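You operate a simulated robot arm through the tools that you are given. There is no shell and no other tool. Be economical: measure what you need, move in short steps, check, and stop when the job is done.

The job below is to be done with a simulated two-armed robot. You get a single attempt, and the scene is never put back.

## Task
Gauge the yellow onion from the mat on the sizing board and crate it by its grade.
Fine: try the 45 mm hole over the trap, and the 55 mm hole if it rests; shut the trap each time and leave the board at the last hole tried; use the marked crates under the bench; leave the other two on the mat.
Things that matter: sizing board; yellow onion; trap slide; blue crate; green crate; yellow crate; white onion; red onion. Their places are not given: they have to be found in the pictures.

Only the result counts: the job must be done as asked and must still hold three seconds after the hand-in. Knocking over, shifting, dropping, spilling or breaking anything else fails it.

## Robot
Two 7-joint arms with fingered hands on one trunk that stands fixed in place. Base frame: the origin is at the foot of the trunk, x ahead of it, y to its left, z up. Lengths are in m, angles in rad, forces in N, time in s.
The left shoulder is at [0.046, 0.125, 1.151], the right one opposite. Payload 4 kg a hand.
The tool frame of a hand sits at the grasp point between the pads (the TCP): z along the fingers, y along the line on which they close. The tips reach 0.029 m beyond it. Largest opening 0.1 m; the body of the gripper starts 0.034 m behind the TCP. The gripper is a hand of 5 fingers: y runs from the thumb to the fingers, the wrist lies at [-0.015, -0.105, -0.177] in the tool frame, and closing takes about 1.5 s.
Orientation is that of the tool frame in the base frame, as a unit quaternion [x, y, z, w]. With the fingers straight down and the wrist toward the robot, the tool's x, y and z point along [0, 1, 0], [1, 0, 0] and [0, 0, -1] of the base frame.

## Interface
- The arms move only by the tool arm_command. It takes "left_steps", "right_steps" or both (then of equal length, played together; a hand with none holds still); each is a list of rows, each a list of 7 numbers: the shift along the tool's x, y, z in units of 25 mm (1.0 is 25 mm), then the turn, a rotation vector about the tool's x, y, z in units of 5 degrees (1.0 is 5 degrees), then the gripper command, from -1 (fully open) to 1 (shut), values between in proportion. In form: [[dx, dy, dz, rx, ry, rz, jaw], ...]. A call has 1 to 10 rows; each row shifts and turns the commanded pose from where the row before left it, along the tool's axes as they then stand. A call with a number of a shift or a turn outside -1 to 1 is refused whole. Each row takes 0.2 s and may step no farther than 0.05 m and 0.15 rad from the row before; otherwise, or with a gripper value out of range, the whole call is refused. A pose out of reach is approached as far as the arm can. The call stops where the force on the tool passes 50 N (or 10 N more than at its start, if that is more) or the arm is blocked; 0.2 s more then pass. The fingers move at their own pace (about 0.045 m/s each) and stop on an object; they squeeze with about 23 N. The grip force told is the motor's: it shows also when the fingers shut on nothing. Time passes only in rows, and 0.2 s behind the last, so rows that do not move let the fingers close. It gives the time, the measured TCP pose, the force on the tool (base axes), the opening and the grip force at its end, in the units of the frame above (readings bear some noise), and new pictures: "show" is both (left out), scene, wrist or none (wrist: the cameras of the hands that moved).
- Cameras (640 x 400 px; columns grow to the right, rows downward): "scene" is now at [0.1431, 0.0249, 1.2785]; the picture's right is [0.27, -0.96, 0.00], its down [-0.56, -0.16, -0.81] and it looks along [0.78, 0.22, -0.59] (base axes); focal length 214 px, centre (320, 200). "left" rides on the left gripper at [-0.066, -0.086, -0.121] in its tool frame; the picture's right is [-0.76, -0.31, 0.58], its down [0.59, -0.70, 0.40] and it looks along [0.28, 0.64, 0.71] (tool axes); focal length 247 px, centre (320, 200). "right" rides on the right gripper at [0.066, -0.086, -0.121] in its tool frame; the picture's right is [-0.76, 0.31, -0.58], its down [-0.59, -0.70, 0.40] and it looks along [-0.28, 0.64, 0.71] (tool axes); focal length 247 px, centre (320, 200).
- raise_lower(by): slides the trunk up (or, below 0, down) by that many m; the arms and the scene camera ride with it, the base frame stays. It gives what a move gives, with no picture.
- grasp_type(shape, hand): the hand has 5 fingers and takes this shape, open, in about a second: jaw (thumb against the fingers, like two jaws); tri (thumb and two fingers); tip (a fingertip pinch); poke (one finger out to press); point (the index stretched); flat (the hand flat); cup (the hand cupped); fist (a fist). The gripper value then closes the fingers along that shape, each until it touches; the sizes above hold for jaw. It gives what a move gives, with no picture.
- aim_head(pan, tilt): turns the head with the scene camera to pan (to the left, within 1.396 rad either way) and tilt (down, from -0.506 to 1.204), counted from straight ahead of the robot. It gives what a move gives, and a new picture of the scene camera.
- point_at(camera, pixels): for up to 12 pixels [column, row] of the newest picture of that camera ("zoom" is the newest enlarged one), the place [x, y, z] in the base frame of the surface seen there, good to about 0.002 m. No time passes.
- inspect(camera, box): a new picture of the part [left, top, right, bottom] of that camera's present view, enlarged. No time passes.
- close_job(): hands the job in; it is judged then, once.

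Work in short steps. Measure before you move; look again where a grasp or a placing could have gone wrong, and mend it. You have 80 turns and 200 pictures in all, those below and enlarged ones among them. Open the grippers and draw the arms clear of the work before you hand the job in, unless the task says otherwise; then end with one line.

The tools are called after "Request:" by a JSON object that holds its "fn" and its "kwargs". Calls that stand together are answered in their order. arm_command: Moves the arms, as the interface text tells. Its arguments: {"type":"object","properties":{"left_steps":{"type":"array","items":{"type":"array","items":{"type":"number"}}},"right_steps":{"type":"array","items":{"type":"array","items":{"type":"number"}}},"show":{"type":"string","enum":["both","scene","wrist","none"]}},"required":[]} The other tools are called the same way: raise_lower (by) slides the trunk up or down; grasp_type (shape, hand) gives the hand a shape; aim_head (pan, tilt) turns the head that bears the scene camera; point_at (camera, pixels) gives the place of the surface under pixels of a picture; inspect (camera, box) takes an enlarged picture of a part of a camera's view; close_job () hands the job in.

At the start:

```text
time_s: 0.0
left_tool_pos: [0.4798, 0.3977, 1.1827]
left_tcp_rot: [0.707, 0.708, -0.001, 0.0]
left_wrist_force: [-0.5, -0.1, -0.6]
left_grip_width: 0.0997
left_gripper_force: 0.0
left_shape: jaw
right_tool_pos: [0.6249, -0.0194, 1.1273]
right_tcp_rot: [0.707, 0.708, 0.0, 0.0]
right_wrist_force: [-0.8, -0.3, -0.1]
right_grip_width: 0.1
right_gripper_force: 0.2
right_shape: jaw
trunk travel left (down, up): [-0.35, 0.397]
head pan, tilt: [0.276, 0.627]
```

scene: 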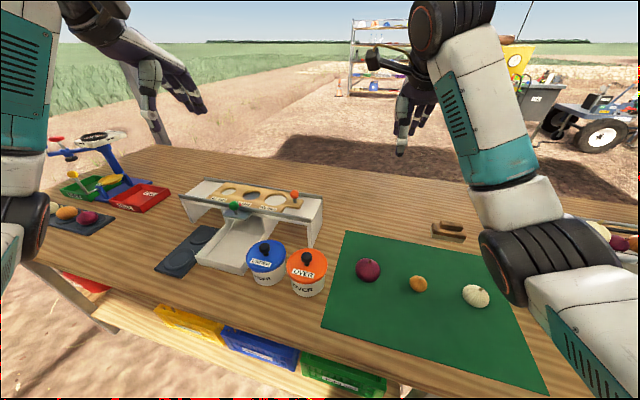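
right: 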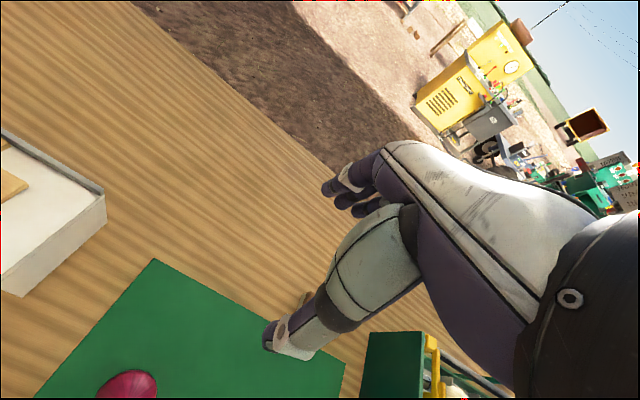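
left: 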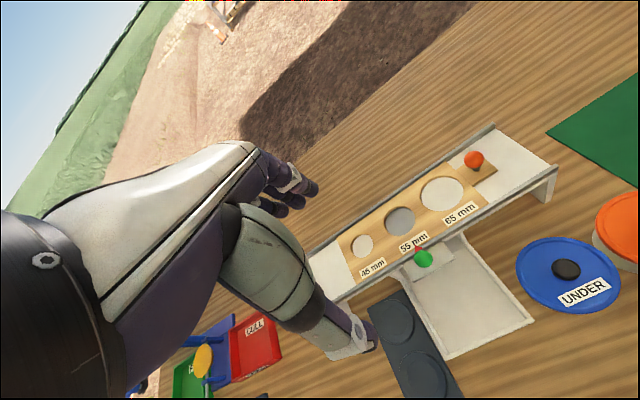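

The scene shows the sizing board (about 255,200), the mat with three onions and the crates under the bench edge. I enlarge the board and the crates to read the details.

Request:
{"fn": "inspect", "kwargs": {"camera": "scene", "box": [150, 160, 340, 300]}}

Request:
{"fn": "inspect", "kwargs": {"camera": "scene", "box": [60, 270, 400, 400]}}

Request:
{"fn": "inspect", "kwargs": {"camera": "left", "box": [300, 100, 640, 340]}}

Request:
{"fn": "point_at", "kwargs": {"camera": "scene", "pixels": [[369, 270], [418, 283], [476, 296], [234, 205], [294, 195], [228, 192], [251, 194], [275, 199], [190, 327], [258, 347], [340, 375], [230, 250]]}}

```text
2.86 times, centred on (245, 230) of scene
```

zoom: 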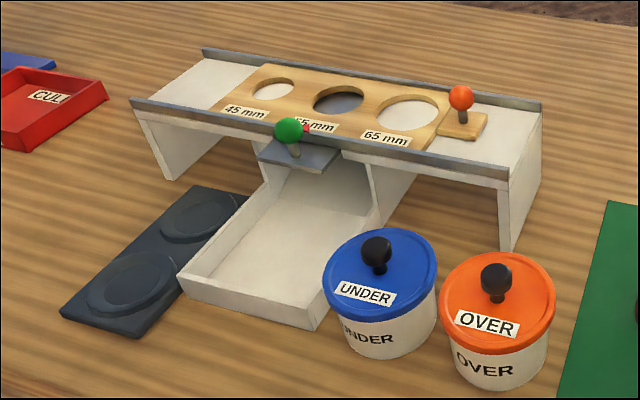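

```text
1.88 times, centred on (230, 335) of scene
```

zoom: 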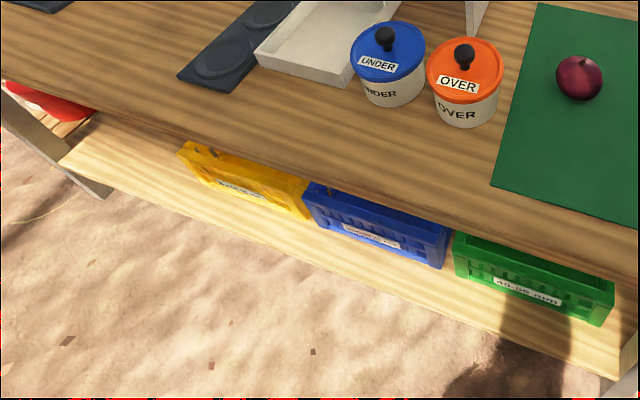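

```text
1.67 times, centred on (470, 220) of left
```

zoom: 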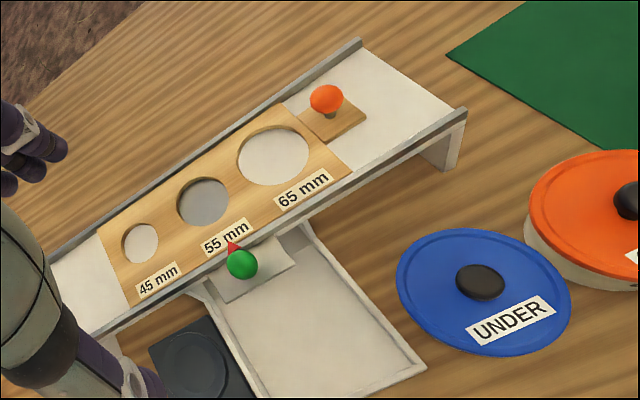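

```text
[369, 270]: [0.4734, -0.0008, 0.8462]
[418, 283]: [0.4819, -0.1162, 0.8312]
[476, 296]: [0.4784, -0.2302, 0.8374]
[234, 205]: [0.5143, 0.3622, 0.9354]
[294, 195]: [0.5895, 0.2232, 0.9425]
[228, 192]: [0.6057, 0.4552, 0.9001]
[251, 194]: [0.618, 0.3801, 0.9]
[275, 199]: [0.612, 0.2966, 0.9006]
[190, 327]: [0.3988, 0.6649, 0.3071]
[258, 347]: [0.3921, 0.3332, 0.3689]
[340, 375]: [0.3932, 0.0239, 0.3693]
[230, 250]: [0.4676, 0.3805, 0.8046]
```

Bench top is at about z=0.8, crates on a low shelf. I tilt the head down to read the crate labels and measure them.

Request:
{"fn": "aim_head", "kwargs": {"pan": 0.5, "tilt": 1.1}}

Request:
{"fn": "inspect", "kwargs": {"camera": "scene", "box": [160, 120, 480, 320]}}

```text
time_s: 0.9
left_tool_pos: [0.4805, 0.3966, 1.1842]
left_tcp_rot: [0.708, 0.706, -0.001, -0.001]
left_wrist_force: [0.0, 0.1, 0.0]
left_grip_width: 0.0996
left_gripper_force: 0.0
left_shape: jaw
right_tool_pos: [0.6237, -0.0188, 1.1273]
right_tcp_rot: [0.707, 0.707, 0.0, 0.0]
right_wrist_force: [-0.8, 0.0, -0.7]
right_grip_width: 0.0995
right_gripper_force: 0.0
right_shape: jaw
trunk travel left (down, up): [-0.35, 0.397]
head pan, tilt: [0.499, 1.1]
```

scene: 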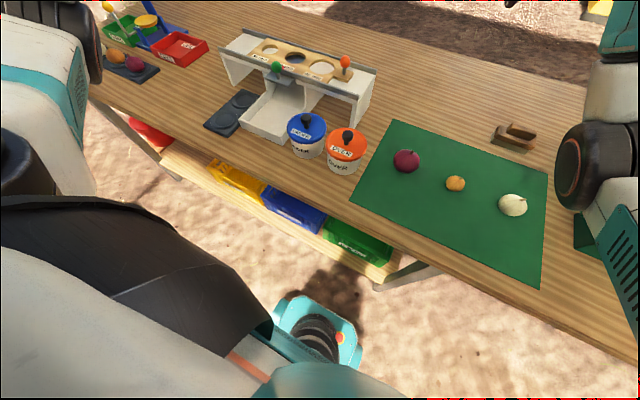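

```text
2.00 times, centred on (320, 220) of scene
```

zoom: 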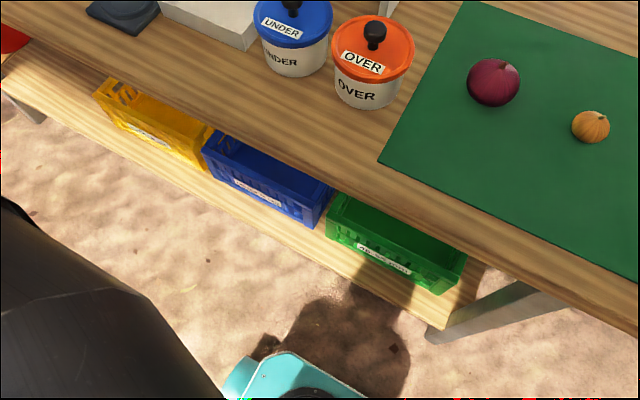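

The crate labels are foreshortened; I enlarge each and measure rims and the bench edge.

Request:
{"fn": "inspect", "kwargs": {"camera": "scene", "box": [205, 150, 285, 200]}}

Request:
{"fn": "inspect", "kwargs": {"camera": "scene", "box": [260, 180, 340, 230]}}

Request:
{"fn": "inspect", "kwargs": {"camera": "scene", "box": [315, 210, 411, 270]}}

Request:
{"fn": "point_at", "kwargs": {"camera": "scene", "pixels": [[330, 215], [323, 234], [386, 262], [393, 247], [358, 240], [320, 223], [264, 197], [290, 200], [300, 190], [400, 235], [390, 285], [371, 262]]}}

```text
8.00 times, centred on (245, 175) of scene
```

zoom: 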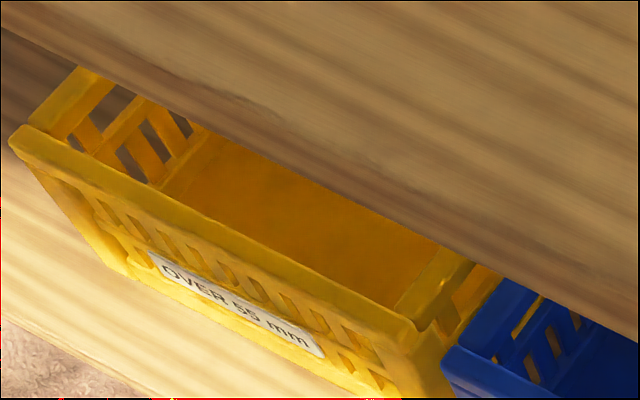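

```text
8.00 times, centred on (300, 205) of scene
```

zoom: 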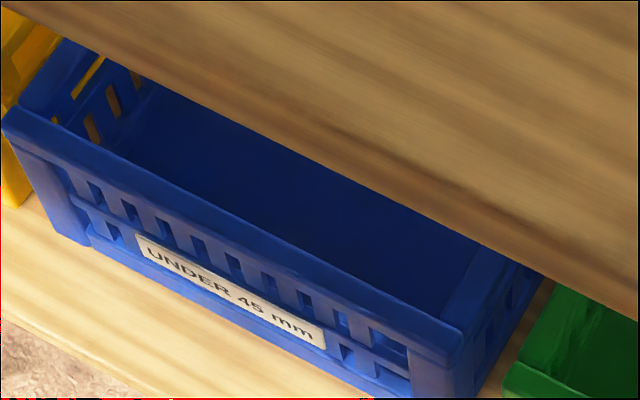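

```text
6.67 times, centred on (363, 240) of scene
```

zoom: 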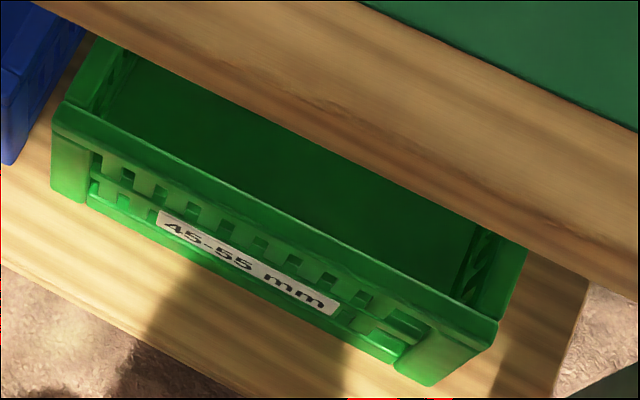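

```text
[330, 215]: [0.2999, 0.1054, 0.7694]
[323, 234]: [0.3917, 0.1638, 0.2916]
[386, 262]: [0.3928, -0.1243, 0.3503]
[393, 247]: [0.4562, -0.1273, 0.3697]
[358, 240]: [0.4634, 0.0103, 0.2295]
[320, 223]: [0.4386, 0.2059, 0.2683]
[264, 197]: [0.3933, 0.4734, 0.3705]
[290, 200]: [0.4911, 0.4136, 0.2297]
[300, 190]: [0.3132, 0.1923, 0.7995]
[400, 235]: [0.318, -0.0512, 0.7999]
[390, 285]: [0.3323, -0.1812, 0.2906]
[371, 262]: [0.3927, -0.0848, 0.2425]
```

Labels: yellow OVER 55, blue UNDER 45, green 45-55; bench edge at x≈0.30, crate front at x≈0.39, rim z 0.37. Now I aim at the board for geometry.

Request:
{"fn": "aim_head", "kwargs": {"pan": 0.55, "tilt": 0.7}}

Request:
{"fn": "inspect", "kwargs": {"camera": "scene", "box": [230, 150, 410, 262]}}

```text
time_s: 1.8
left_tool_pos: [0.4797, 0.3985, 1.1822]
left_tcp_rot: [0.707, 0.707, -0.001, -0.001]
left_wrist_force: [0.3, 0.3, -0.4]
left_grip_width: 0.0997
left_gripper_force: 0.0
left_shape: jaw
right_tool_pos: [0.6245, -0.0185, 1.1278]
right_tcp_rot: [0.707, 0.707, -0.001, 0.0]
right_wrist_force: [-0.4, 0.7, 0.4]
right_grip_width: 0.0997
right_gripper_force: 0.0
right_shape: jaw
trunk travel left (down, up): [-0.35, 0.397]
head pan, tilt: [0.55, 0.7]
```

scene: 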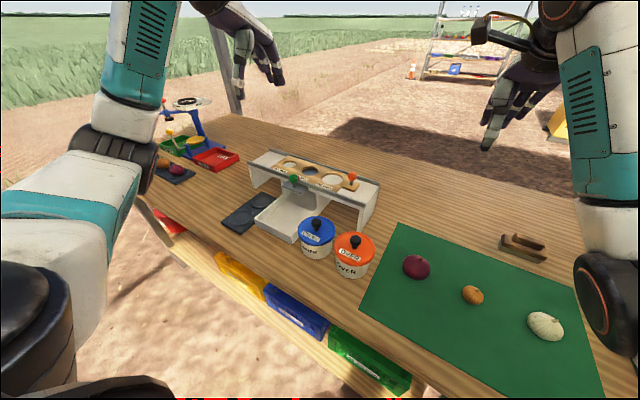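

```text
3.56 times, centred on (320, 206) of scene
```

zoom: 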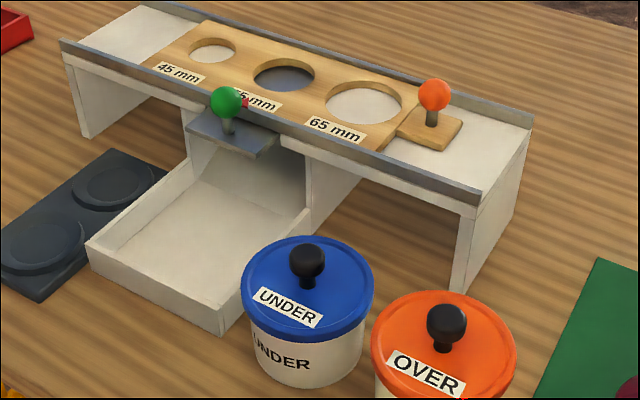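

Measuring the holes, rails, knobs, trap and chute on the enlarged picture.

Request:
{"fn": "point_at", "kwargs": {"camera": "zoom", "pixels": [[190, 46], [236, 47], [213, 38], [213, 62], [253, 75], [315, 75], [284, 60], [284, 90], [326, 103], [402, 103], [225, 103], [433, 95]]}}

Request:
{"fn": "point_at", "kwargs": {"camera": "zoom", "pixels": [[226, 125], [190, 137], [258, 157], [145, 62], [378, 147], [460, 122], [246, 102], [62, 45], [478, 200], [530, 118], [150, 5], [431, 118]]}}

Request:
{"fn": "point_at", "kwargs": {"camera": "zoom", "pixels": [[90, 245], [222, 315], [310, 215], [180, 160], [200, 220], [220, 185], [307, 258], [445, 320], [120, 40], [480, 165], [230, 90], [433, 85]]}}

```text
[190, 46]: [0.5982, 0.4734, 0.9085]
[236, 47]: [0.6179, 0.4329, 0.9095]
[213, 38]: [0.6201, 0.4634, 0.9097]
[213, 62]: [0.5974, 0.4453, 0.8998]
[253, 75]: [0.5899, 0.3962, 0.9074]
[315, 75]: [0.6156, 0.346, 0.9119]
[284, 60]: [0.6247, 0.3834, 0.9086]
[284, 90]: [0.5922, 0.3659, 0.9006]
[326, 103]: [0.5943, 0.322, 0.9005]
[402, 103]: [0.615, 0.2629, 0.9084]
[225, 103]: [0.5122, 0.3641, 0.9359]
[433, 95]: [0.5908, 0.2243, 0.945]
```

```text
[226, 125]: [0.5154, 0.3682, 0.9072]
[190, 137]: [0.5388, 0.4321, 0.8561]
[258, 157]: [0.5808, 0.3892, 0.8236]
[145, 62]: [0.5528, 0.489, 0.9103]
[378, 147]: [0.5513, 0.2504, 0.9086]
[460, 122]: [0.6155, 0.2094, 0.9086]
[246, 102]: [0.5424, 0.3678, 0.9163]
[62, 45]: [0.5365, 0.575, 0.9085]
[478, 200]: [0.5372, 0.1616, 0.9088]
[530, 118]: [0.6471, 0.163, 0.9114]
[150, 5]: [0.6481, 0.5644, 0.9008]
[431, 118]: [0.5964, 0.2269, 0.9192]
```

```text
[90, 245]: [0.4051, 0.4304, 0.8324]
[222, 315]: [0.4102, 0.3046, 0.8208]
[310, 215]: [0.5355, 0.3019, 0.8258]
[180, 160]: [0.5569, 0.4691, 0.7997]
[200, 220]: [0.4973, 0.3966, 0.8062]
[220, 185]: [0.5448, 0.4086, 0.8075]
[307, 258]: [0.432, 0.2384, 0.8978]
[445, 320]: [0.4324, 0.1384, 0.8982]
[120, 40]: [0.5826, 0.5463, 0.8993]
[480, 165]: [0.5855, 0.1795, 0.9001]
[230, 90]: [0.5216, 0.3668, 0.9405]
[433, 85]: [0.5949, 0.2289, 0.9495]
```

Key places: trap knob (0.515,0.366,0.936), board knob (0.594,0.227,0.945), the 55 hole over the trap at y≈0.37, the 45 hole at y≈0.452. First I draw the right arm away to the right and bring the left hand toward the board knob at height.

Request:
{"fn": "arm_command", "kwargs": {"right_steps": [[-1, -0.5, 0, 0, 0, 0, -1], [-1, -0.5, 0, 0, 0, 0, -1], [-1, -0.5, 0, 0, 0, 0, -1], [-1, -0.5, 0, 0, 0, 0, -1], [-1, -0.5, 0, 0, 0, 0, -1], [-1, -0.5, 0, 0, 0, 0, -1], [-1, -0.5, 0, 0, 0, 0, -1], [-1, -0.5, 0, 0, 0, 0, -1], [-1, 0, 0, 0, 0, 0, -1], [-1, 0, 0, 0, 0, 0, -1]], "left_steps": [[-1, 0.5, 0.5, 0, 0, 0, -1], [-1, 0.5, 0.5, 0, 0, 0, -1], [-1, 0.5, 0.5, 0, 0, 0, -1], [-1, 0.5, 0.5, 0, 0, 0, -1], [-1, 0.5, 0.5, 0, 0, 0, -1], [-1, 0.5, 0.5, 0, 0, 0, -1], [-0.85, 0.5, 0.5, 0, 0, 0, -1], [0, 0.5, 0.5, 0, 0, 0, 0], [0, 0.5, 0.5, 0, 0, 0, 0], [0, 0.1, 0, 0, 0, 0, 0]]}}

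```text
time_s: 4.0
left_tool_pos: [0.5969, 0.2249, 1.071]
left_tcp_rot: [0.707, 0.707, 0.0, -0.001]
left_wrist_force: [0.5, -0.8, -0.1]
left_grip_width: 0.0502
left_gripper_force: 0.0
left_shape: jaw
right_tool_pos: [0.5249, -0.2703, 1.1282]
right_tcp_rot: [0.708, 0.707, -0.001, -0.001]
right_wrist_force: [-0.3, -0.2, -0.1]
right_grip_width: 0.0998
right_gripper_force: 0.0
right_shape: jaw
trunk travel left (down, up): [-0.35, 0.397]
head pan, tilt: [0.55, 0.7]
```

scene: 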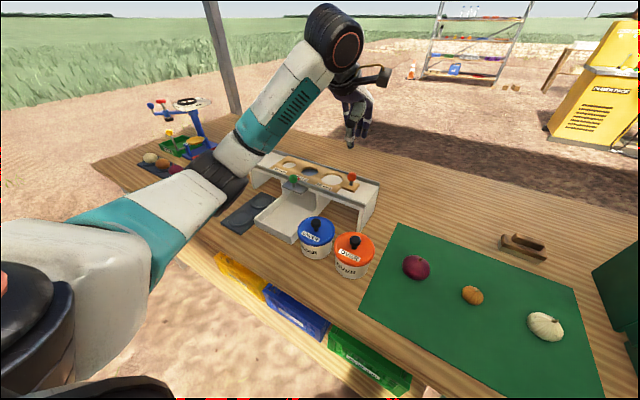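
right: 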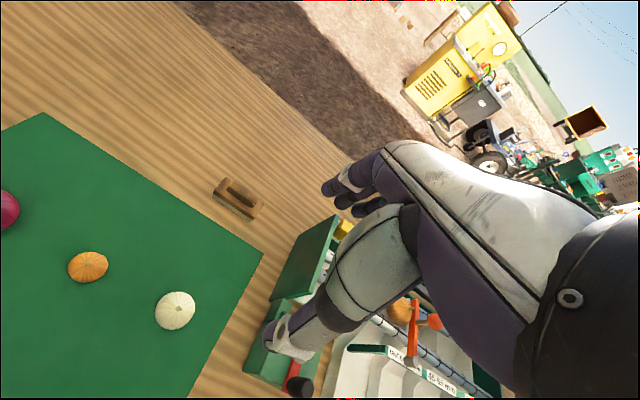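
left: 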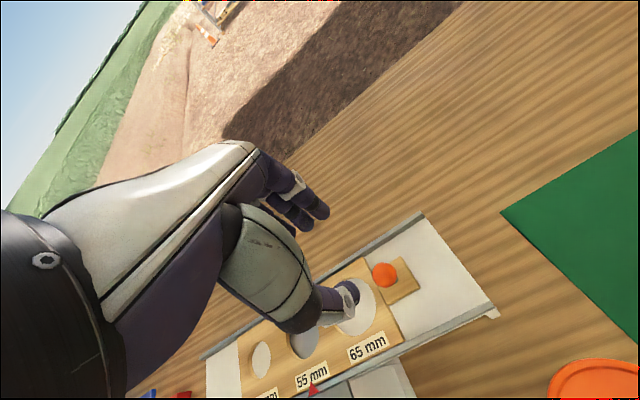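

The left hand is right above the board knob (knob at 385,274 in the wrist view agrees with the TCP column). I lower it to z≈0.948 with half-open fingers.

Request:
{"fn": "arm_command", "kwargs": {"left_steps": [[0.05, -0.03, 1, 0, 0, 0, 0], [0, 0, 1, 0, 0, 0, 0], [0, 0, 1, 0, 0, 0, 0], [0, 0, 1, 0, 0, 0, 0], [0, 0, 0.9, 0, 0, 0, 0]], "show": "both"}}

Request:
{"fn": "inspect", "kwargs": {"camera": "scene", "box": [230, 100, 430, 225]}}

```text
time_s: 5.2
left_tool_pos: [0.5942, 0.2269, 0.9477]
left_tcp_rot: [0.707, 0.707, -0.001, -0.001]
left_wrist_force: [-0.6, 0.5, 0.1]
left_grip_width: 0.0504
left_gripper_force: 0.1
left_shape: jaw
right_tool_pos: [0.5243, -0.2692, 1.1288]
right_tcp_rot: [0.707, 0.707, 0.0, 0.001]
right_wrist_force: [-0.4, 1.1, -0.1]
right_grip_width: 0.0997
right_gripper_force: 0.1
right_shape: jaw
trunk travel left (down, up): [-0.35, 0.397]
head pan, tilt: [0.55, 0.7]
```

scene: 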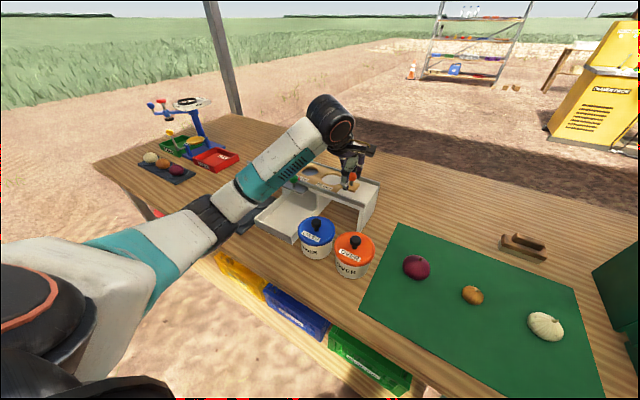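
left: 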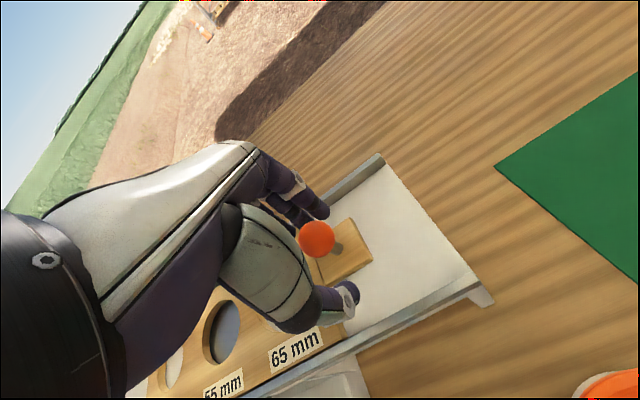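

```text
3.20 times, centred on (330, 162) of scene
```

zoom: 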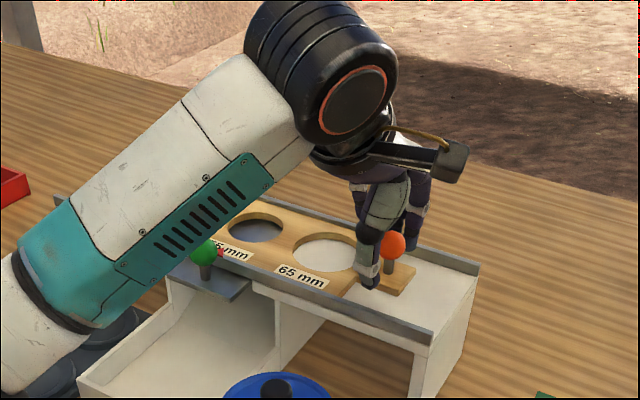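

The knob (318,238) sits between thumb and fingers. I close on it.

Request:
{"fn": "arm_command", "kwargs": {"left_steps": [[0, 0, 0, 0, 0, 0, 1], [0, 0, 0, 0, 0, 0, 1], [0, 0, 0, 0, 0, 0, 1], [0, 0, 0, 0, 0, 0, 1], [0, 0, 0, 0, 0, 0, 1], [0, 0, 0, 0, 0, 0, 1]], "show": "wrist"}}

```text
time_s: 6.6
left_tool_pos: [0.5941, 0.2277, 0.9468]
left_tcp_rot: [0.707, 0.707, -0.001, -0.001]
left_wrist_force: [-2.6, -0.9, -6.6]
left_grip_width: 0.0126
left_gripper_force: 22.6
left_shape: jaw
right_tool_pos: [0.526, -0.2697, 1.1281]
right_tcp_rot: [0.708, 0.706, 0.0, -0.001]
right_wrist_force: [0.0, -0.3, -0.1]
right_grip_width: 0.0998
right_gripper_force: 0.0
right_shape: jaw
trunk travel left (down, up): [-0.35, 0.397]
head pan, tilt: [0.55, 0.7]
```

left: 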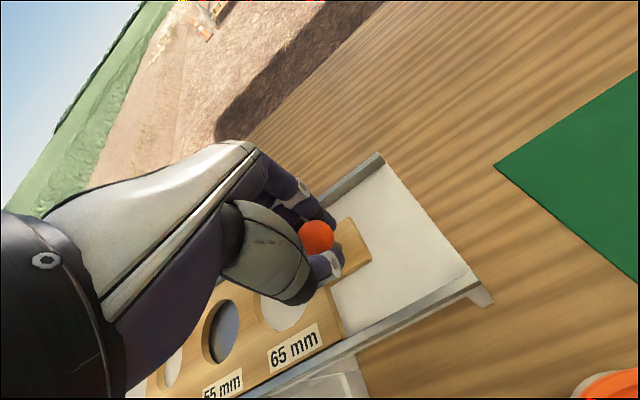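

Closed on the knob post (0.0126 m, 22.6 N). I slide the board to −y by 75 mm and check.

Request:
{"fn": "arm_command", "kwargs": {"left_steps": [[-0.3, 0, 0, 0, 0, 0, 1], [-0.45, 0, 0, 0, 0, 0, 1], [-0.45, 0, 0, 0, 0, 0, 1], [-0.45, 0, 0, 0, 0, 0, 1], [-0.45, 0, 0, 0, 0, 0, 1], [-0.45, 0, 0, 0, 0, 0, 1], [-0.45, 0, 0, 0, 0, 0, 1]]}}

Request:
{"fn": "inspect", "kwargs": {"camera": "scene", "box": [230, 120, 430, 245]}}

```text
time_s: 8.2
left_tool_pos: [0.5944, 0.1504, 0.9488]
left_tcp_rot: [0.708, 0.706, -0.002, -0.002]
left_wrist_force: [-3.5, -4.7, -14.0]
left_grip_width: 0.0127
left_gripper_force: 22.9
left_shape: jaw
right_tool_pos: [0.5241, -0.2697, 1.1279]
right_tcp_rot: [0.707, 0.707, 0.0, 0.0]
right_wrist_force: [0.6, -0.1, -0.3]
right_grip_width: 0.0997
right_gripper_force: 0.0
right_shape: jaw
trunk travel left (down, up): [-0.35, 0.397]
head pan, tilt: [0.55, 0.7]
```

scene: 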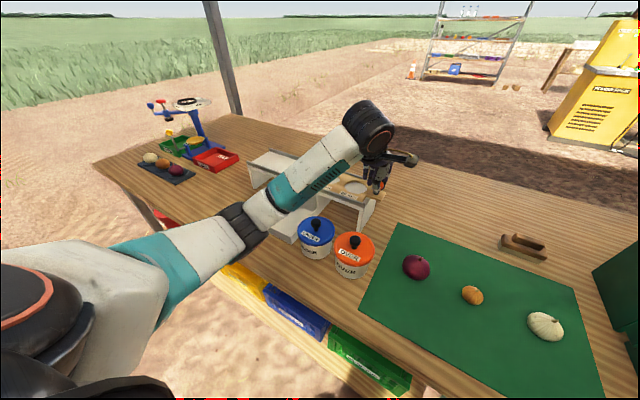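
left: 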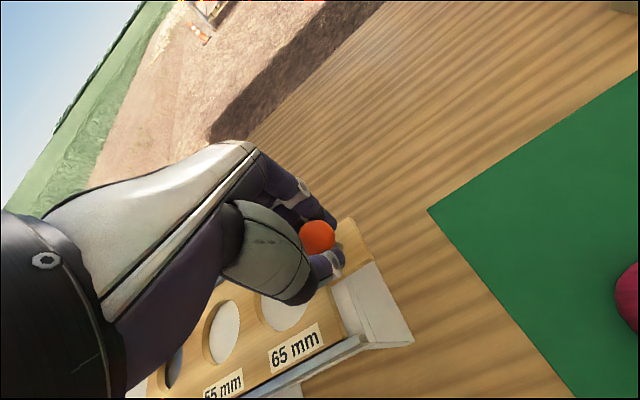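

```text
3.20 times, centred on (330, 182) of scene
```

zoom: 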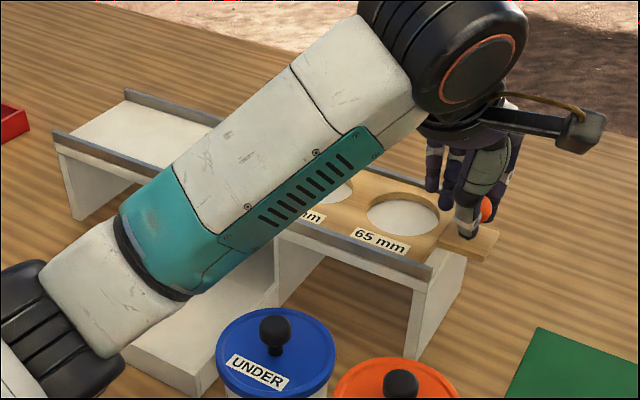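

Moved 77 mm with the board; hole spacing is about 82 mm, so 5 mm more, then release, rise and look from above.

Request:
{"fn": "arm_command", "kwargs": {"left_steps": [[-0.2, 0, 0, 0, 0, 0, 1], [0, 0, 0, 0, 0, 0, 1], [0, 0, 0, 0, 0, 0, 0], [0, 0, 0, 0, 0, 0, 0], [0, 0, 0, 0, 0, 0, 0], [0, 0, -0.5, 0, 0, 0, 0], [0, 0, -1, 0, 0, 0, 0], [0, 0, -1, 0, 0, 0, 0], [0, 0, -1, 0, 0, 0, 0], [0, 0, -1, 0, 0, 0, 0]]}}

Request:
{"fn": "inspect", "kwargs": {"camera": "left", "box": [120, 200, 440, 400]}}

```text
time_s: 10.4
left_tool_pos: [0.5935, 0.1477, 1.0606]
left_tcp_rot: [0.707, 0.707, -0.001, -0.001]
left_wrist_force: [-0.6, 0.8, 0.1]
left_grip_width: 0.0496
left_gripper_force: 0.1
left_shape: jaw
right_tool_pos: [0.5247, -0.2676, 1.1283]
right_tcp_rot: [0.707, 0.708, 0.0, 0.0]
right_wrist_force: [-0.5, -0.4, 0.0]
right_grip_width: 0.0997
right_gripper_force: 0.1
right_shape: jaw
trunk travel left (down, up): [-0.35, 0.397]
head pan, tilt: [0.55, 0.7]
```

scene: 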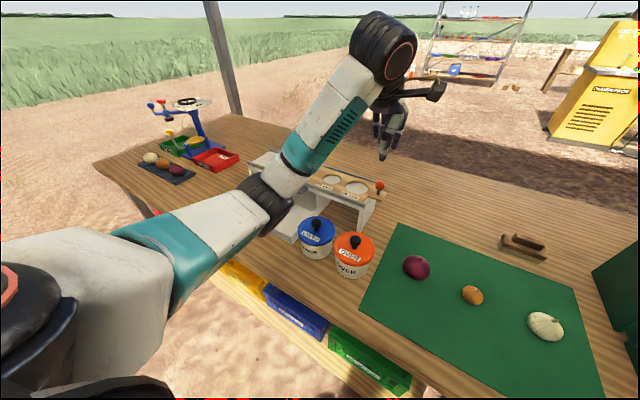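
left: 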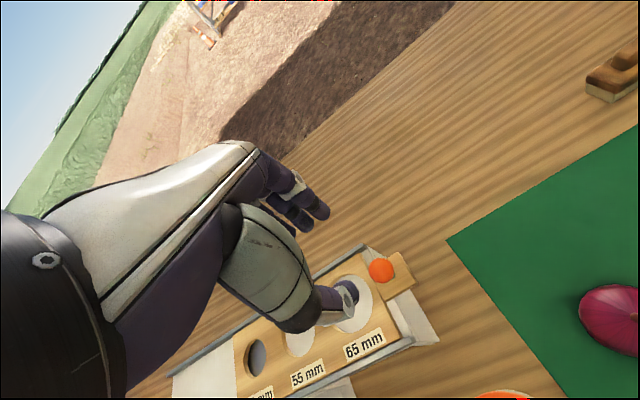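

```text
2.00 times, centred on (280, 300) of left
```

zoom: 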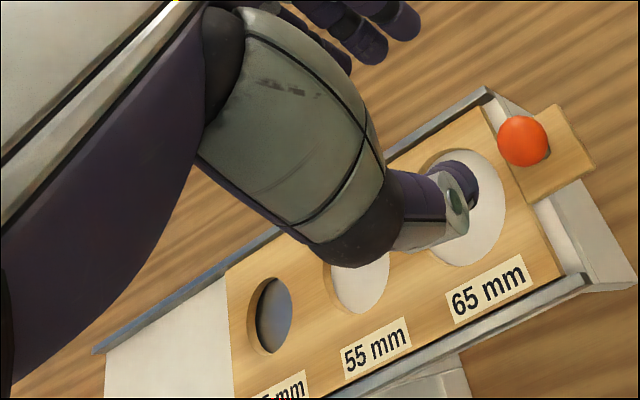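

The 45 mm hole shows the grey trap beneath it. I move the left hand toward above the yellow onion and then measure board and onion without occlusion.

Request:
{"fn": "arm_command", "kwargs": {"left_steps": [[-1, -0.45, 0, 0, 0, 0, 0], [-1, -0.45, 0, 0, 0, 0, 0], [-1, -0.45, 0, 0, 0, 0, 0], [-1, -0.45, 0, 0, 0, 0, -0.5], [-1, -0.45, 0, 0, 0, 0, -1], [-1, -0.45, 0, 0, 0, 0, -1], [-1, -0.45, 0, 0, 0, 0, -1], [-1, -0.45, 0, 0, 0, 0, -1], [-1, -0.45, 0, 0, 0, 0, -1], [-1, -0.4, 0, 0, 0, 0, -1]]}}

Request:
{"fn": "inspect", "kwargs": {"camera": "scene", "box": [230, 120, 410, 232]}}

Request:
{"fn": "inspect", "kwargs": {"camera": "left", "box": [200, 200, 520, 400]}}

```text
time_s: 12.6
left_tool_pos: [0.4823, -0.1041, 1.0602]
left_tcp_rot: [0.707, 0.708, -0.001, -0.001]
left_wrist_force: [1.2, -0.5, 0.0]
left_grip_width: 0.0997
left_gripper_force: 0.0
left_shape: jaw
right_tool_pos: [0.5245, -0.2703, 1.128]
right_tcp_rot: [0.707, 0.707, 0.0, 0.001]
right_wrist_force: [-0.1, -0.1, -0.1]
right_grip_width: 0.0999
right_gripper_force: 0.1
right_shape: jaw
trunk travel left (down, up): [-0.35, 0.397]
head pan, tilt: [0.55, 0.7]
```

scene: 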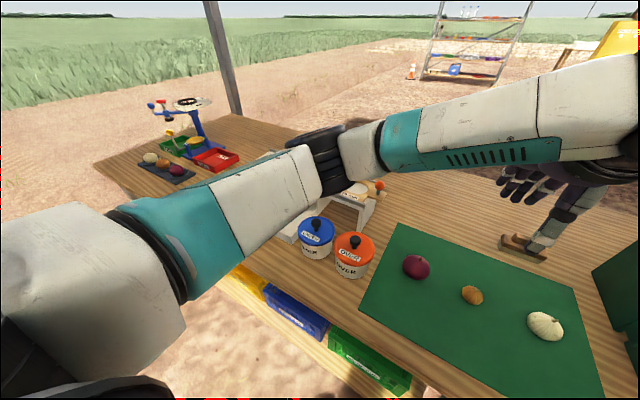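
left: 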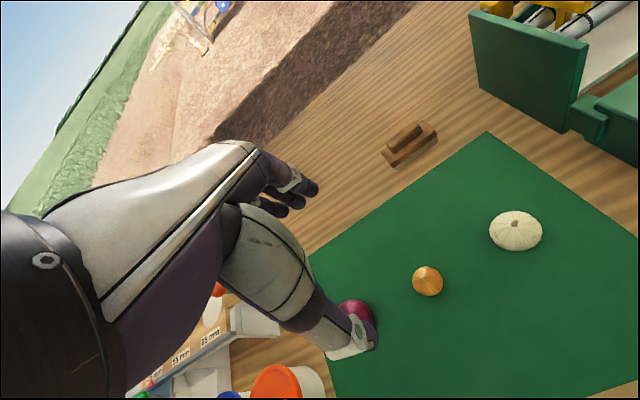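

```text
3.56 times, centred on (320, 176) of scene
```

zoom: 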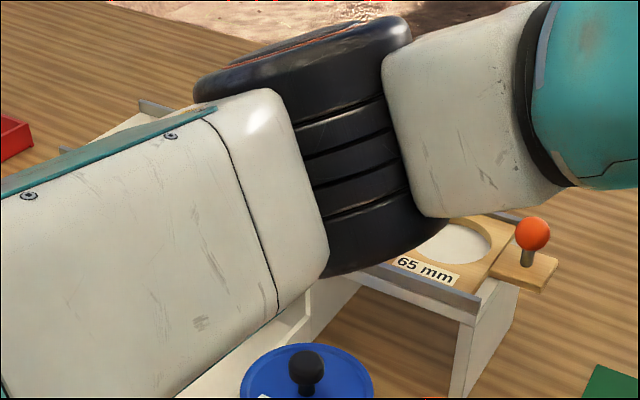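

```text
2.00 times, centred on (360, 300) of left
```

zoom: 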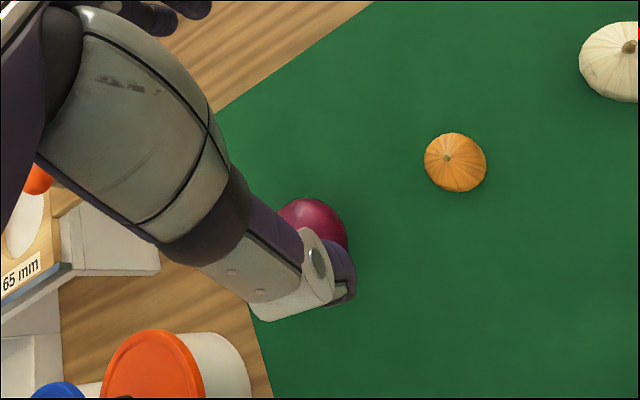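

The elbow (320,165) hangs near the board; I measure its height along with the onion edges.

Request:
{"fn": "point_at", "kwargs": {"camera": "scene", "pixels": [[320, 150], [335, 190], [320, 130], [360, 170], [300, 190], [461, 295], [483, 295], [472, 286], [472, 303]]}}

Request:
{"fn": "point_at", "kwargs": {"camera": "zoom", "pixels": [[425, 162], [486, 162], [455, 134], [455, 190], [447, 158], [400, 162], [455, 162], [608, 60]]}}

```text
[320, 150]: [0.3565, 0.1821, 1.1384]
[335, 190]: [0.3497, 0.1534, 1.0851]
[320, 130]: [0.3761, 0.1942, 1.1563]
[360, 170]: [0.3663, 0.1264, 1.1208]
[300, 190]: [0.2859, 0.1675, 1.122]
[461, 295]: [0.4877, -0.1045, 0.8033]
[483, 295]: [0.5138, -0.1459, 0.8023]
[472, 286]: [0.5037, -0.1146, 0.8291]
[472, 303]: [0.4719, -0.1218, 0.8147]
```

```text
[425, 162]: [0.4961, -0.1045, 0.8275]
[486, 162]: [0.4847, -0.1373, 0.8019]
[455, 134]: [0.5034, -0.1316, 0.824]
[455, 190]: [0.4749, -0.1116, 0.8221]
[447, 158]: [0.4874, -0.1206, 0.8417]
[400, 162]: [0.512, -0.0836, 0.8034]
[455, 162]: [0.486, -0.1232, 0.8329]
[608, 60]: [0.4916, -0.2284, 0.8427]
```

Elbow is at z≈1.1, clear. The onion (centre ≈0.488,−0.121, about 40 mm wide, top 0.842); I centre over it and lower to z≈0.865 first, opening about 0.075.

Request:
{"fn": "arm_command", "kwargs": {"left_steps": [[-0.68, 0.22, 0, 0, 0, 0, -0.5], [0, 0, 1, 0, 0, 0, -0.5], [0, 0, 1, 0, 0, 0, -0.5], [0, 0, 1, 0, 0, 0, -0.5], [0, 0, 1, 0, 0, 0, -0.5], [0, 0, 1, 0, 0, 0, -0.5], [0, 0, 1, 0, 0, 0, -0.5], [0, 0, 1, 0, 0, 0, -0.5], [0, 0, 0.6, 0, 0, 0, -0.5]]}}

Request:
{"fn": "inspect", "kwargs": {"camera": "left", "box": [200, 150, 520, 350]}}

```text
time_s: 14.6
left_tool_pos: [0.4895, -0.1203, 0.8711]
left_tcp_rot: [0.707, 0.707, -0.002, 0.0]
left_wrist_force: [-0.1, 0.5, -0.8]
left_grip_width: 0.0749
left_gripper_force: 0.1
left_shape: jaw
right_tool_pos: [0.5238, -0.2702, 1.1283]
right_tcp_rot: [0.707, 0.707, -0.001, 0.0]
right_wrist_force: [-0.6, -0.8, 0.0]
right_grip_width: 0.0999
right_gripper_force: 0.1
right_shape: jaw
trunk travel left (down, up): [-0.35, 0.397]
head pan, tilt: [0.55, 0.7]
```

scene: 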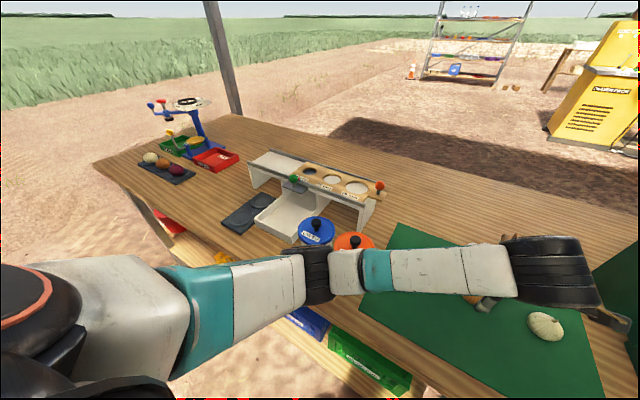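
left: 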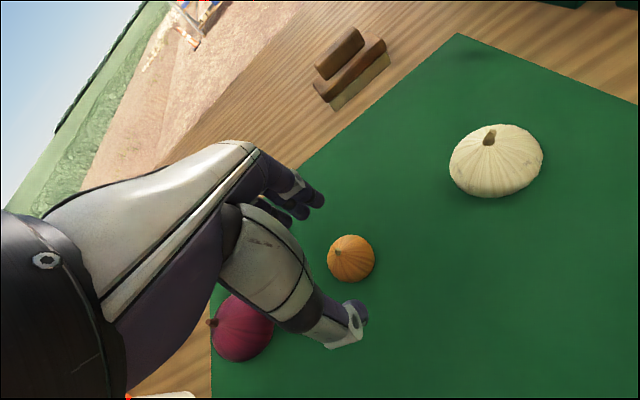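

```text
2.00 times, centred on (360, 250) of left
```

zoom: 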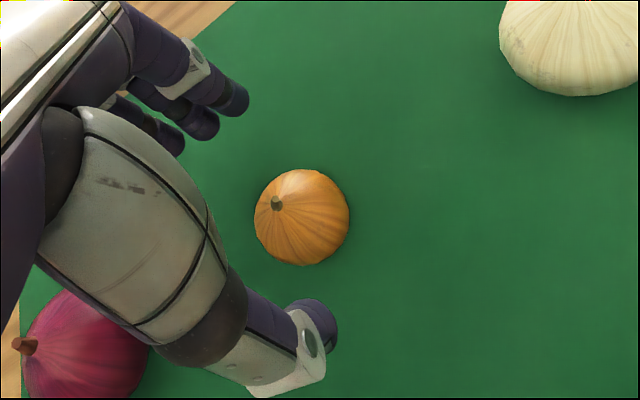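

Apex of the onion (338,251) matches the TCP line. Before lowering the last 33 mm I check the elbow's clearance over the pots and the board's alignment, now visible.

Request:
{"fn": "inspect", "kwargs": {"camera": "scene", "box": [230, 140, 410, 252]}}

Request:
{"fn": "point_at", "kwargs": {"camera": "scene", "pixels": [[318, 295], [320, 275], [320, 250], [350, 285], [350, 265], [400, 290], [450, 290], [290, 305]]}}

```text
3.56 times, centred on (320, 196) of scene
```

zoom: 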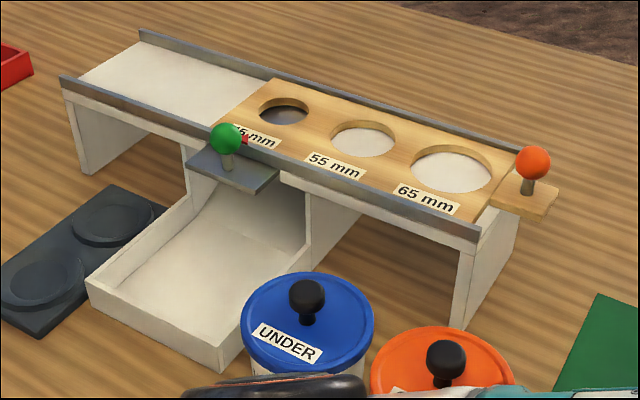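

```text
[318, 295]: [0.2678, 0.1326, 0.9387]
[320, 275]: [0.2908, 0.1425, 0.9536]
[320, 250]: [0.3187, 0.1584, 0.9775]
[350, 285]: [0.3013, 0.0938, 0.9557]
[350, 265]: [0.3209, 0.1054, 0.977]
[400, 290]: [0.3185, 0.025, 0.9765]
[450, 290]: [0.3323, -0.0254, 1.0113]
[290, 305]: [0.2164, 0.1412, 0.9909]
```

Elbow stays in front of the pots. I measure the 45 hole rim relative to the trap and lower to grasp the onion.

Request:
{"fn": "point_at", "kwargs": {"camera": "zoom", "pixels": [[259, 108], [308, 109], [284, 98], [331, 137], [396, 138], [227, 138], [247, 140], [283, 116], [533, 160], [270, 105], [245, 185], [187, 165]]}}

Request:
{"fn": "arm_command", "kwargs": {"left_steps": [[0, -0.05, 0.7, 0, 0, 0, -0.5], [0, 0, 0.65, 0, 0, 0, -0.5], [0, 0, 0, 0, 0, 0, 0.5], [0, 0, 0, 0, 0, 0, 1], [0, 0, 0, 0, 0, 0, 1], [0, 0, 0, 0, 0, 0, 1], [0, 0, 0, 0, 0, 0, 1], [0, 0, 0, 0, 0, 0, 1]], "show": "wrist"}}

```text
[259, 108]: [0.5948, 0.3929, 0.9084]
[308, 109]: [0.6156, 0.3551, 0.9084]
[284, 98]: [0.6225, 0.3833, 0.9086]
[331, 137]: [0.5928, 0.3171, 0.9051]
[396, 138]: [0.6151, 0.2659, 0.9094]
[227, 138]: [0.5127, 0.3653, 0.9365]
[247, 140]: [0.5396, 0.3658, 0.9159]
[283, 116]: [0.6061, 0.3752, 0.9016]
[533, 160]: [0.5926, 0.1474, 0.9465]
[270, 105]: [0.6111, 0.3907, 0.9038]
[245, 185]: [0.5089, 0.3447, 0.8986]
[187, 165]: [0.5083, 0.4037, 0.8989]
```

```text
time_s: 16.4
left_tool_pos: [0.4871, -0.1198, 0.8386]
left_tcp_rot: [0.707, 0.708, 0.0, -0.001]
left_wrist_force: [0.1, 0.5, 0.3]
left_grip_width: 0.032
left_gripper_force: 23.4
left_shape: jaw
right_tool_pos: [0.5238, -0.2698, 1.1278]
right_tcp_rot: [0.707, 0.707, 0.0, 0.0]
right_wrist_force: [0.6, -0.3, 0.4]
right_grip_width: 0.0998
right_gripper_force: 0.1
right_shape: jaw
trunk travel left (down, up): [-0.35, 0.397]
head pan, tilt: [0.55, 0.7]
```

left: 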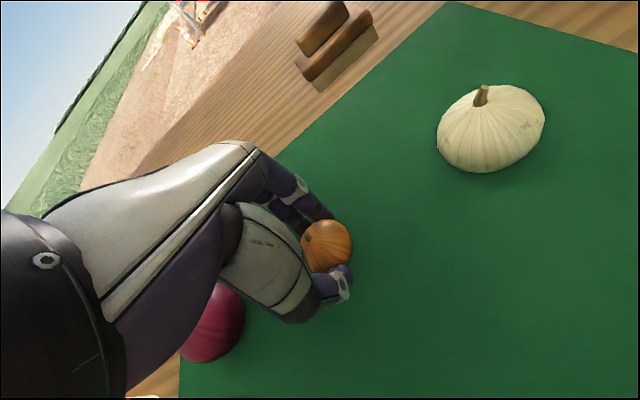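

Onion held (0.032 m, 23 N). The 45 hole may be a few mm off the red mark, so I lift a little and take a tight enlargement to measure the alignment properly.

Request:
{"fn": "arm_command", "kwargs": {"left_steps": [[0, 0, -1, 0, 0, 0, 1], [0, 0, -1, 0, 0, 0, 1], [0, 0, -1, 0, 0, 0, 1]], "show": "wrist"}}

Request:
{"fn": "inspect", "kwargs": {"camera": "scene", "box": [275, 150, 339, 190]}}

```text
time_s: 17.2
left_tool_pos: [0.4874, -0.121, 0.913]
left_tcp_rot: [0.707, 0.707, 0.0, -0.001]
left_wrist_force: [-0.3, -0.2, -0.3]
left_grip_width: 0.0323
left_gripper_force: 23.0
left_shape: jaw
right_tool_pos: [0.5239, -0.2692, 1.127]
right_tcp_rot: [0.707, 0.707, 0.0, 0.001]
right_wrist_force: [0.0, -1.2, 0.5]
right_grip_width: 0.0996
right_gripper_force: 0.1
right_shape: jaw
trunk travel left (down, up): [-0.35, 0.397]
head pan, tilt: [0.55, 0.7]
```

left: 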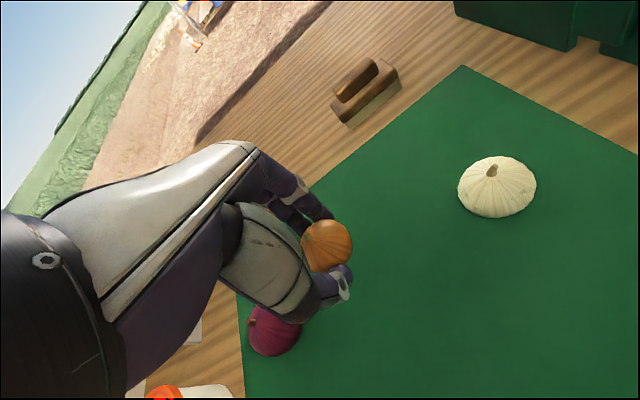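

```text
10.00 times, centred on (307, 170) of scene
```

zoom: 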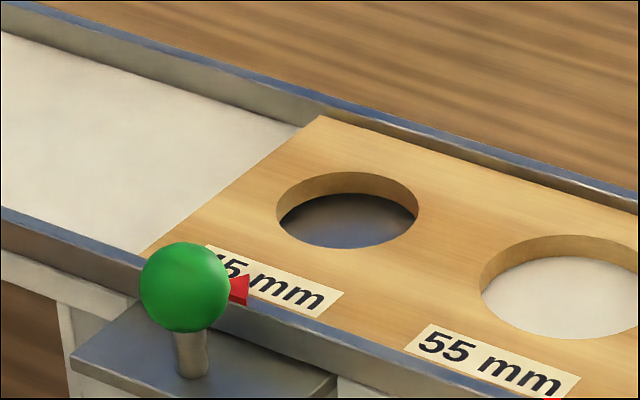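

Measuring rim, marker and trap plate on the tight enlargement.

Request:
{"fn": "point_at", "kwargs": {"camera": "zoom", "pixels": [[272, 213], [422, 212], [347, 168], [345, 252], [240, 290], [190, 355], [78, 352], [330, 378], [184, 285], [320, 118], [150, 250], [140, 300]]}}

```text
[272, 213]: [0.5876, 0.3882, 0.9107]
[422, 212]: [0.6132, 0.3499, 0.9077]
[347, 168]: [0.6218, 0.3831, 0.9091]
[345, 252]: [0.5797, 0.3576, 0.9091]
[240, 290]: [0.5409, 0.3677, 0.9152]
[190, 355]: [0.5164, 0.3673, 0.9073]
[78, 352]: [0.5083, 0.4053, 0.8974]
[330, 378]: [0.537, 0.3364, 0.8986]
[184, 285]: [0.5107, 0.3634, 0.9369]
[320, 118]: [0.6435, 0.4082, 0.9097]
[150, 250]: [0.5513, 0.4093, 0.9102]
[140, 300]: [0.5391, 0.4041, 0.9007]
```

The 45 hole centre is (0.6006,0.370), within 2 mm of the red mark: aligned. I lift the onion and carry it toward the board.

Request:
{"fn": "arm_command", "kwargs": {"left_steps": [[0.3, 0.2, -1, 0, 0, 0, 1], [0.6, 0.2, -1, 0, 0, 0, 1], [1, 0.25, -1, 0, 0, 0, 1], [1, 0.25, -1, 0, 0, 0, 1], [1, 0.25, -1, 0, 0, 0, 1], [1, 0.25, -1, 0, 0, 0, 1], [1, 0.25, 0, 0, 0, 0, 1], [1, 0.25, 0, 0, 0, 0, 1], [1, 0.25, 0, 0, 0, 0, 1], [1, 0.25, 0, 0, 0, 0, 1]], "show": "none"}}

Request:
{"fn": "arm_command", "kwargs": {"left_steps": [[1, 0.25, 0, 0, 0, 0, 1], [1, 0.25, 0, 0, 0, 0, 1], [1, 0.25, 0, 0, 0, 0, 1], [1, 0.25, 0, 0, 0, 0, 1], [1, 0.25, 0, 0, 0, 0, 1], [1, 0.25, 0, 0, 0, 0, 1], [1, 0.25, 0, 0, 0, 0, 1], [1, 0.25, 0, 0, 0, 0, 1], [1, 0, 0, 0, 0, 0, 1], [1, 0, 0, 0, 0, 0, 1]]}}

```text
time_s: 19.4
left_tool_pos: [0.5779, 0.1014, 1.0286]
left_tcp_rot: [0.707, 0.707, -0.001, -0.001]
left_wrist_force: [-0.7, 0.1, -0.3]
left_grip_width: 0.0321
left_gripper_force: 22.2
left_shape: jaw
left hand out of reach, approached as far as the arm can: row 4, 5, 6
right_tool_pos: [0.5235, -0.2696, 1.1279]
right_tcp_rot: [0.707, 0.707, 0.0, 0.0]
right_wrist_force: [0.2, 0.0, 0.5]
right_grip_width: 0.1
right_gripper_force: 0.0
right_shape: jaw
trunk travel left (down, up): [-0.35, 0.397]
head pan, tilt: [0.55, 0.7]
```

```text
time_s: 21.6
left_tool_pos: [0.6287, 0.3529, 1.0269]
left_tcp_rot: [0.707, 0.707, -0.001, 0.0]
left_wrist_force: [1.8, 0.1, -0.8]
left_grip_width: 0.032
left_gripper_force: 22.8
left_shape: jaw
right_tool_pos: [0.5244, -0.2681, 1.1283]
right_tcp_rot: [0.707, 0.707, 0.0, 0.0]
right_wrist_force: [0.0, 0.1, -0.1]
right_grip_width: 0.0995
right_gripper_force: 0.0
right_shape: jaw
trunk travel left (down, up): [-0.35, 0.397]
head pan, tilt: [0.55, 0.7]
```

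scene: 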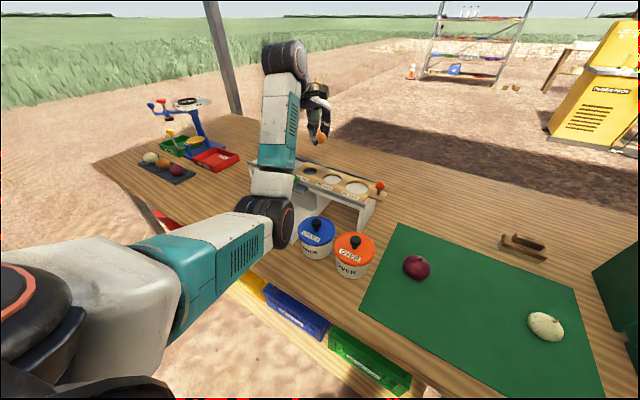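
left: 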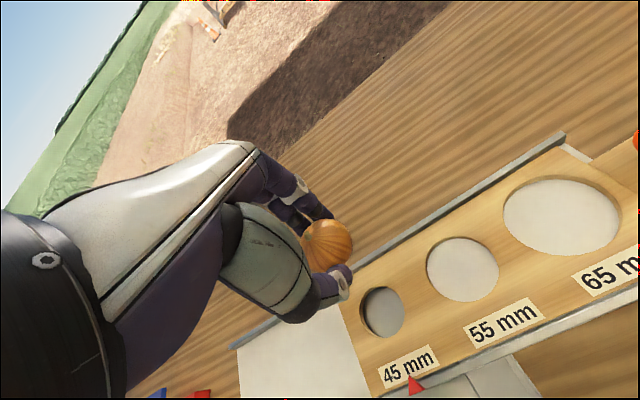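

Onion held near the board. I shift to over the 45 hole (0.6006,0.370) and lower to z≈0.965, checking elbow clearance.

Request:
{"fn": "arm_command", "kwargs": {"left_steps": [[0.4, -0.6, 0, 0, 0, 0, 1], [0.3, -0.53, 0, 0, 0, 0, 1], [0, 0, 0.8, 0, 0, 0, 1], [0, 0, 0.8, 0, 0, 0, 1], [0, 0, 0.8, 0, 0, 0, 1]]}}

Request:
{"fn": "inspect", "kwargs": {"camera": "left", "box": [240, 170, 480, 320]}}

Request:
{"fn": "inspect", "kwargs": {"camera": "scene", "box": [230, 110, 410, 222]}}

Request:
{"fn": "point_at", "kwargs": {"camera": "scene", "pixels": [[265, 200], [265, 215], [265, 230], [280, 225]]}}

```text
time_s: 22.8
left_tool_pos: [0.5982, 0.3676, 0.9679]
left_tcp_rot: [0.707, 0.707, 0.0, -0.001]
left_wrist_force: [0.2, 0.2, -0.4]
left_grip_width: 0.0321
left_gripper_force: 22.6
left_shape: jaw
right_tool_pos: [0.5242, -0.2688, 1.1278]
right_tcp_rot: [0.707, 0.707, 0.0, 0.0]
right_wrist_force: [0.6, 0.2, 0.3]
right_grip_width: 0.0999
right_gripper_force: 0.0
right_shape: jaw
trunk travel left (down, up): [-0.35, 0.397]
head pan, tilt: [0.55, 0.7]
```

scene: 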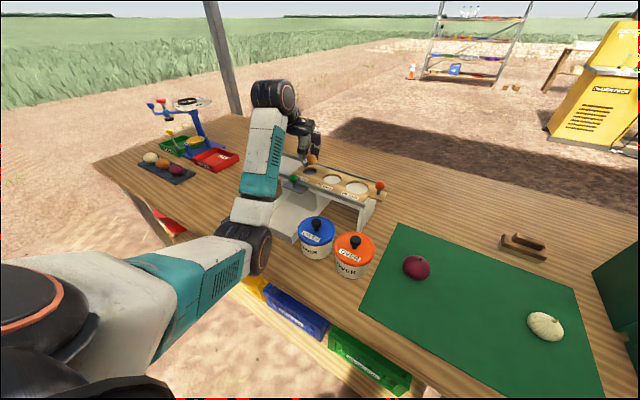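
left: 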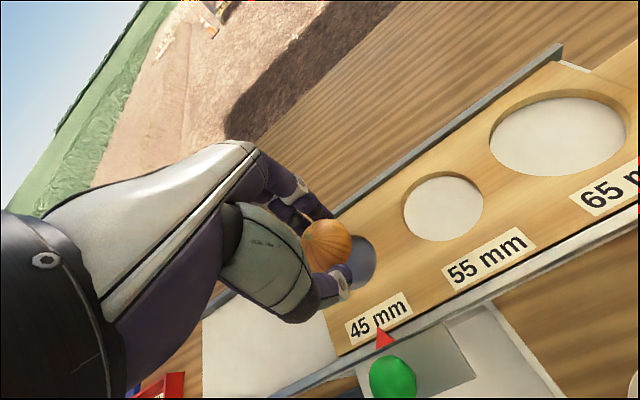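

```text
2.67 times, centred on (360, 245) of left
```

zoom: 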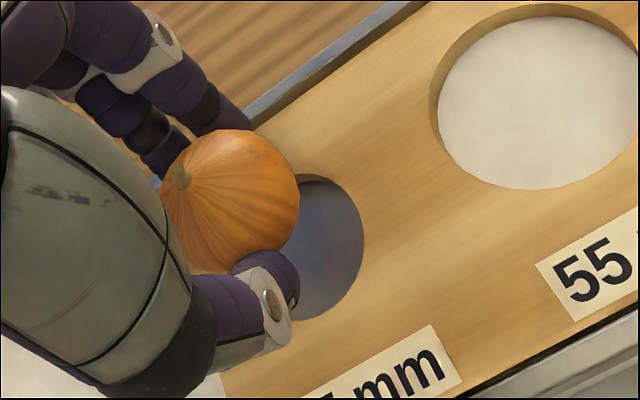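

```text
3.56 times, centred on (320, 166) of scene
```

zoom: 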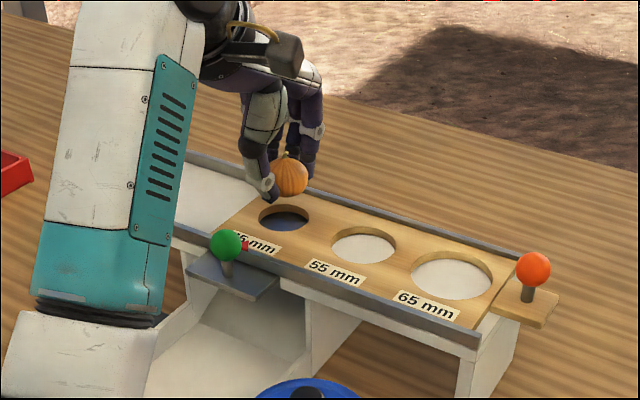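

```text
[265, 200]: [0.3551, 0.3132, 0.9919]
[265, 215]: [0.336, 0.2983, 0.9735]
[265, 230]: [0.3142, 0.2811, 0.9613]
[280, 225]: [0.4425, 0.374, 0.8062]
```

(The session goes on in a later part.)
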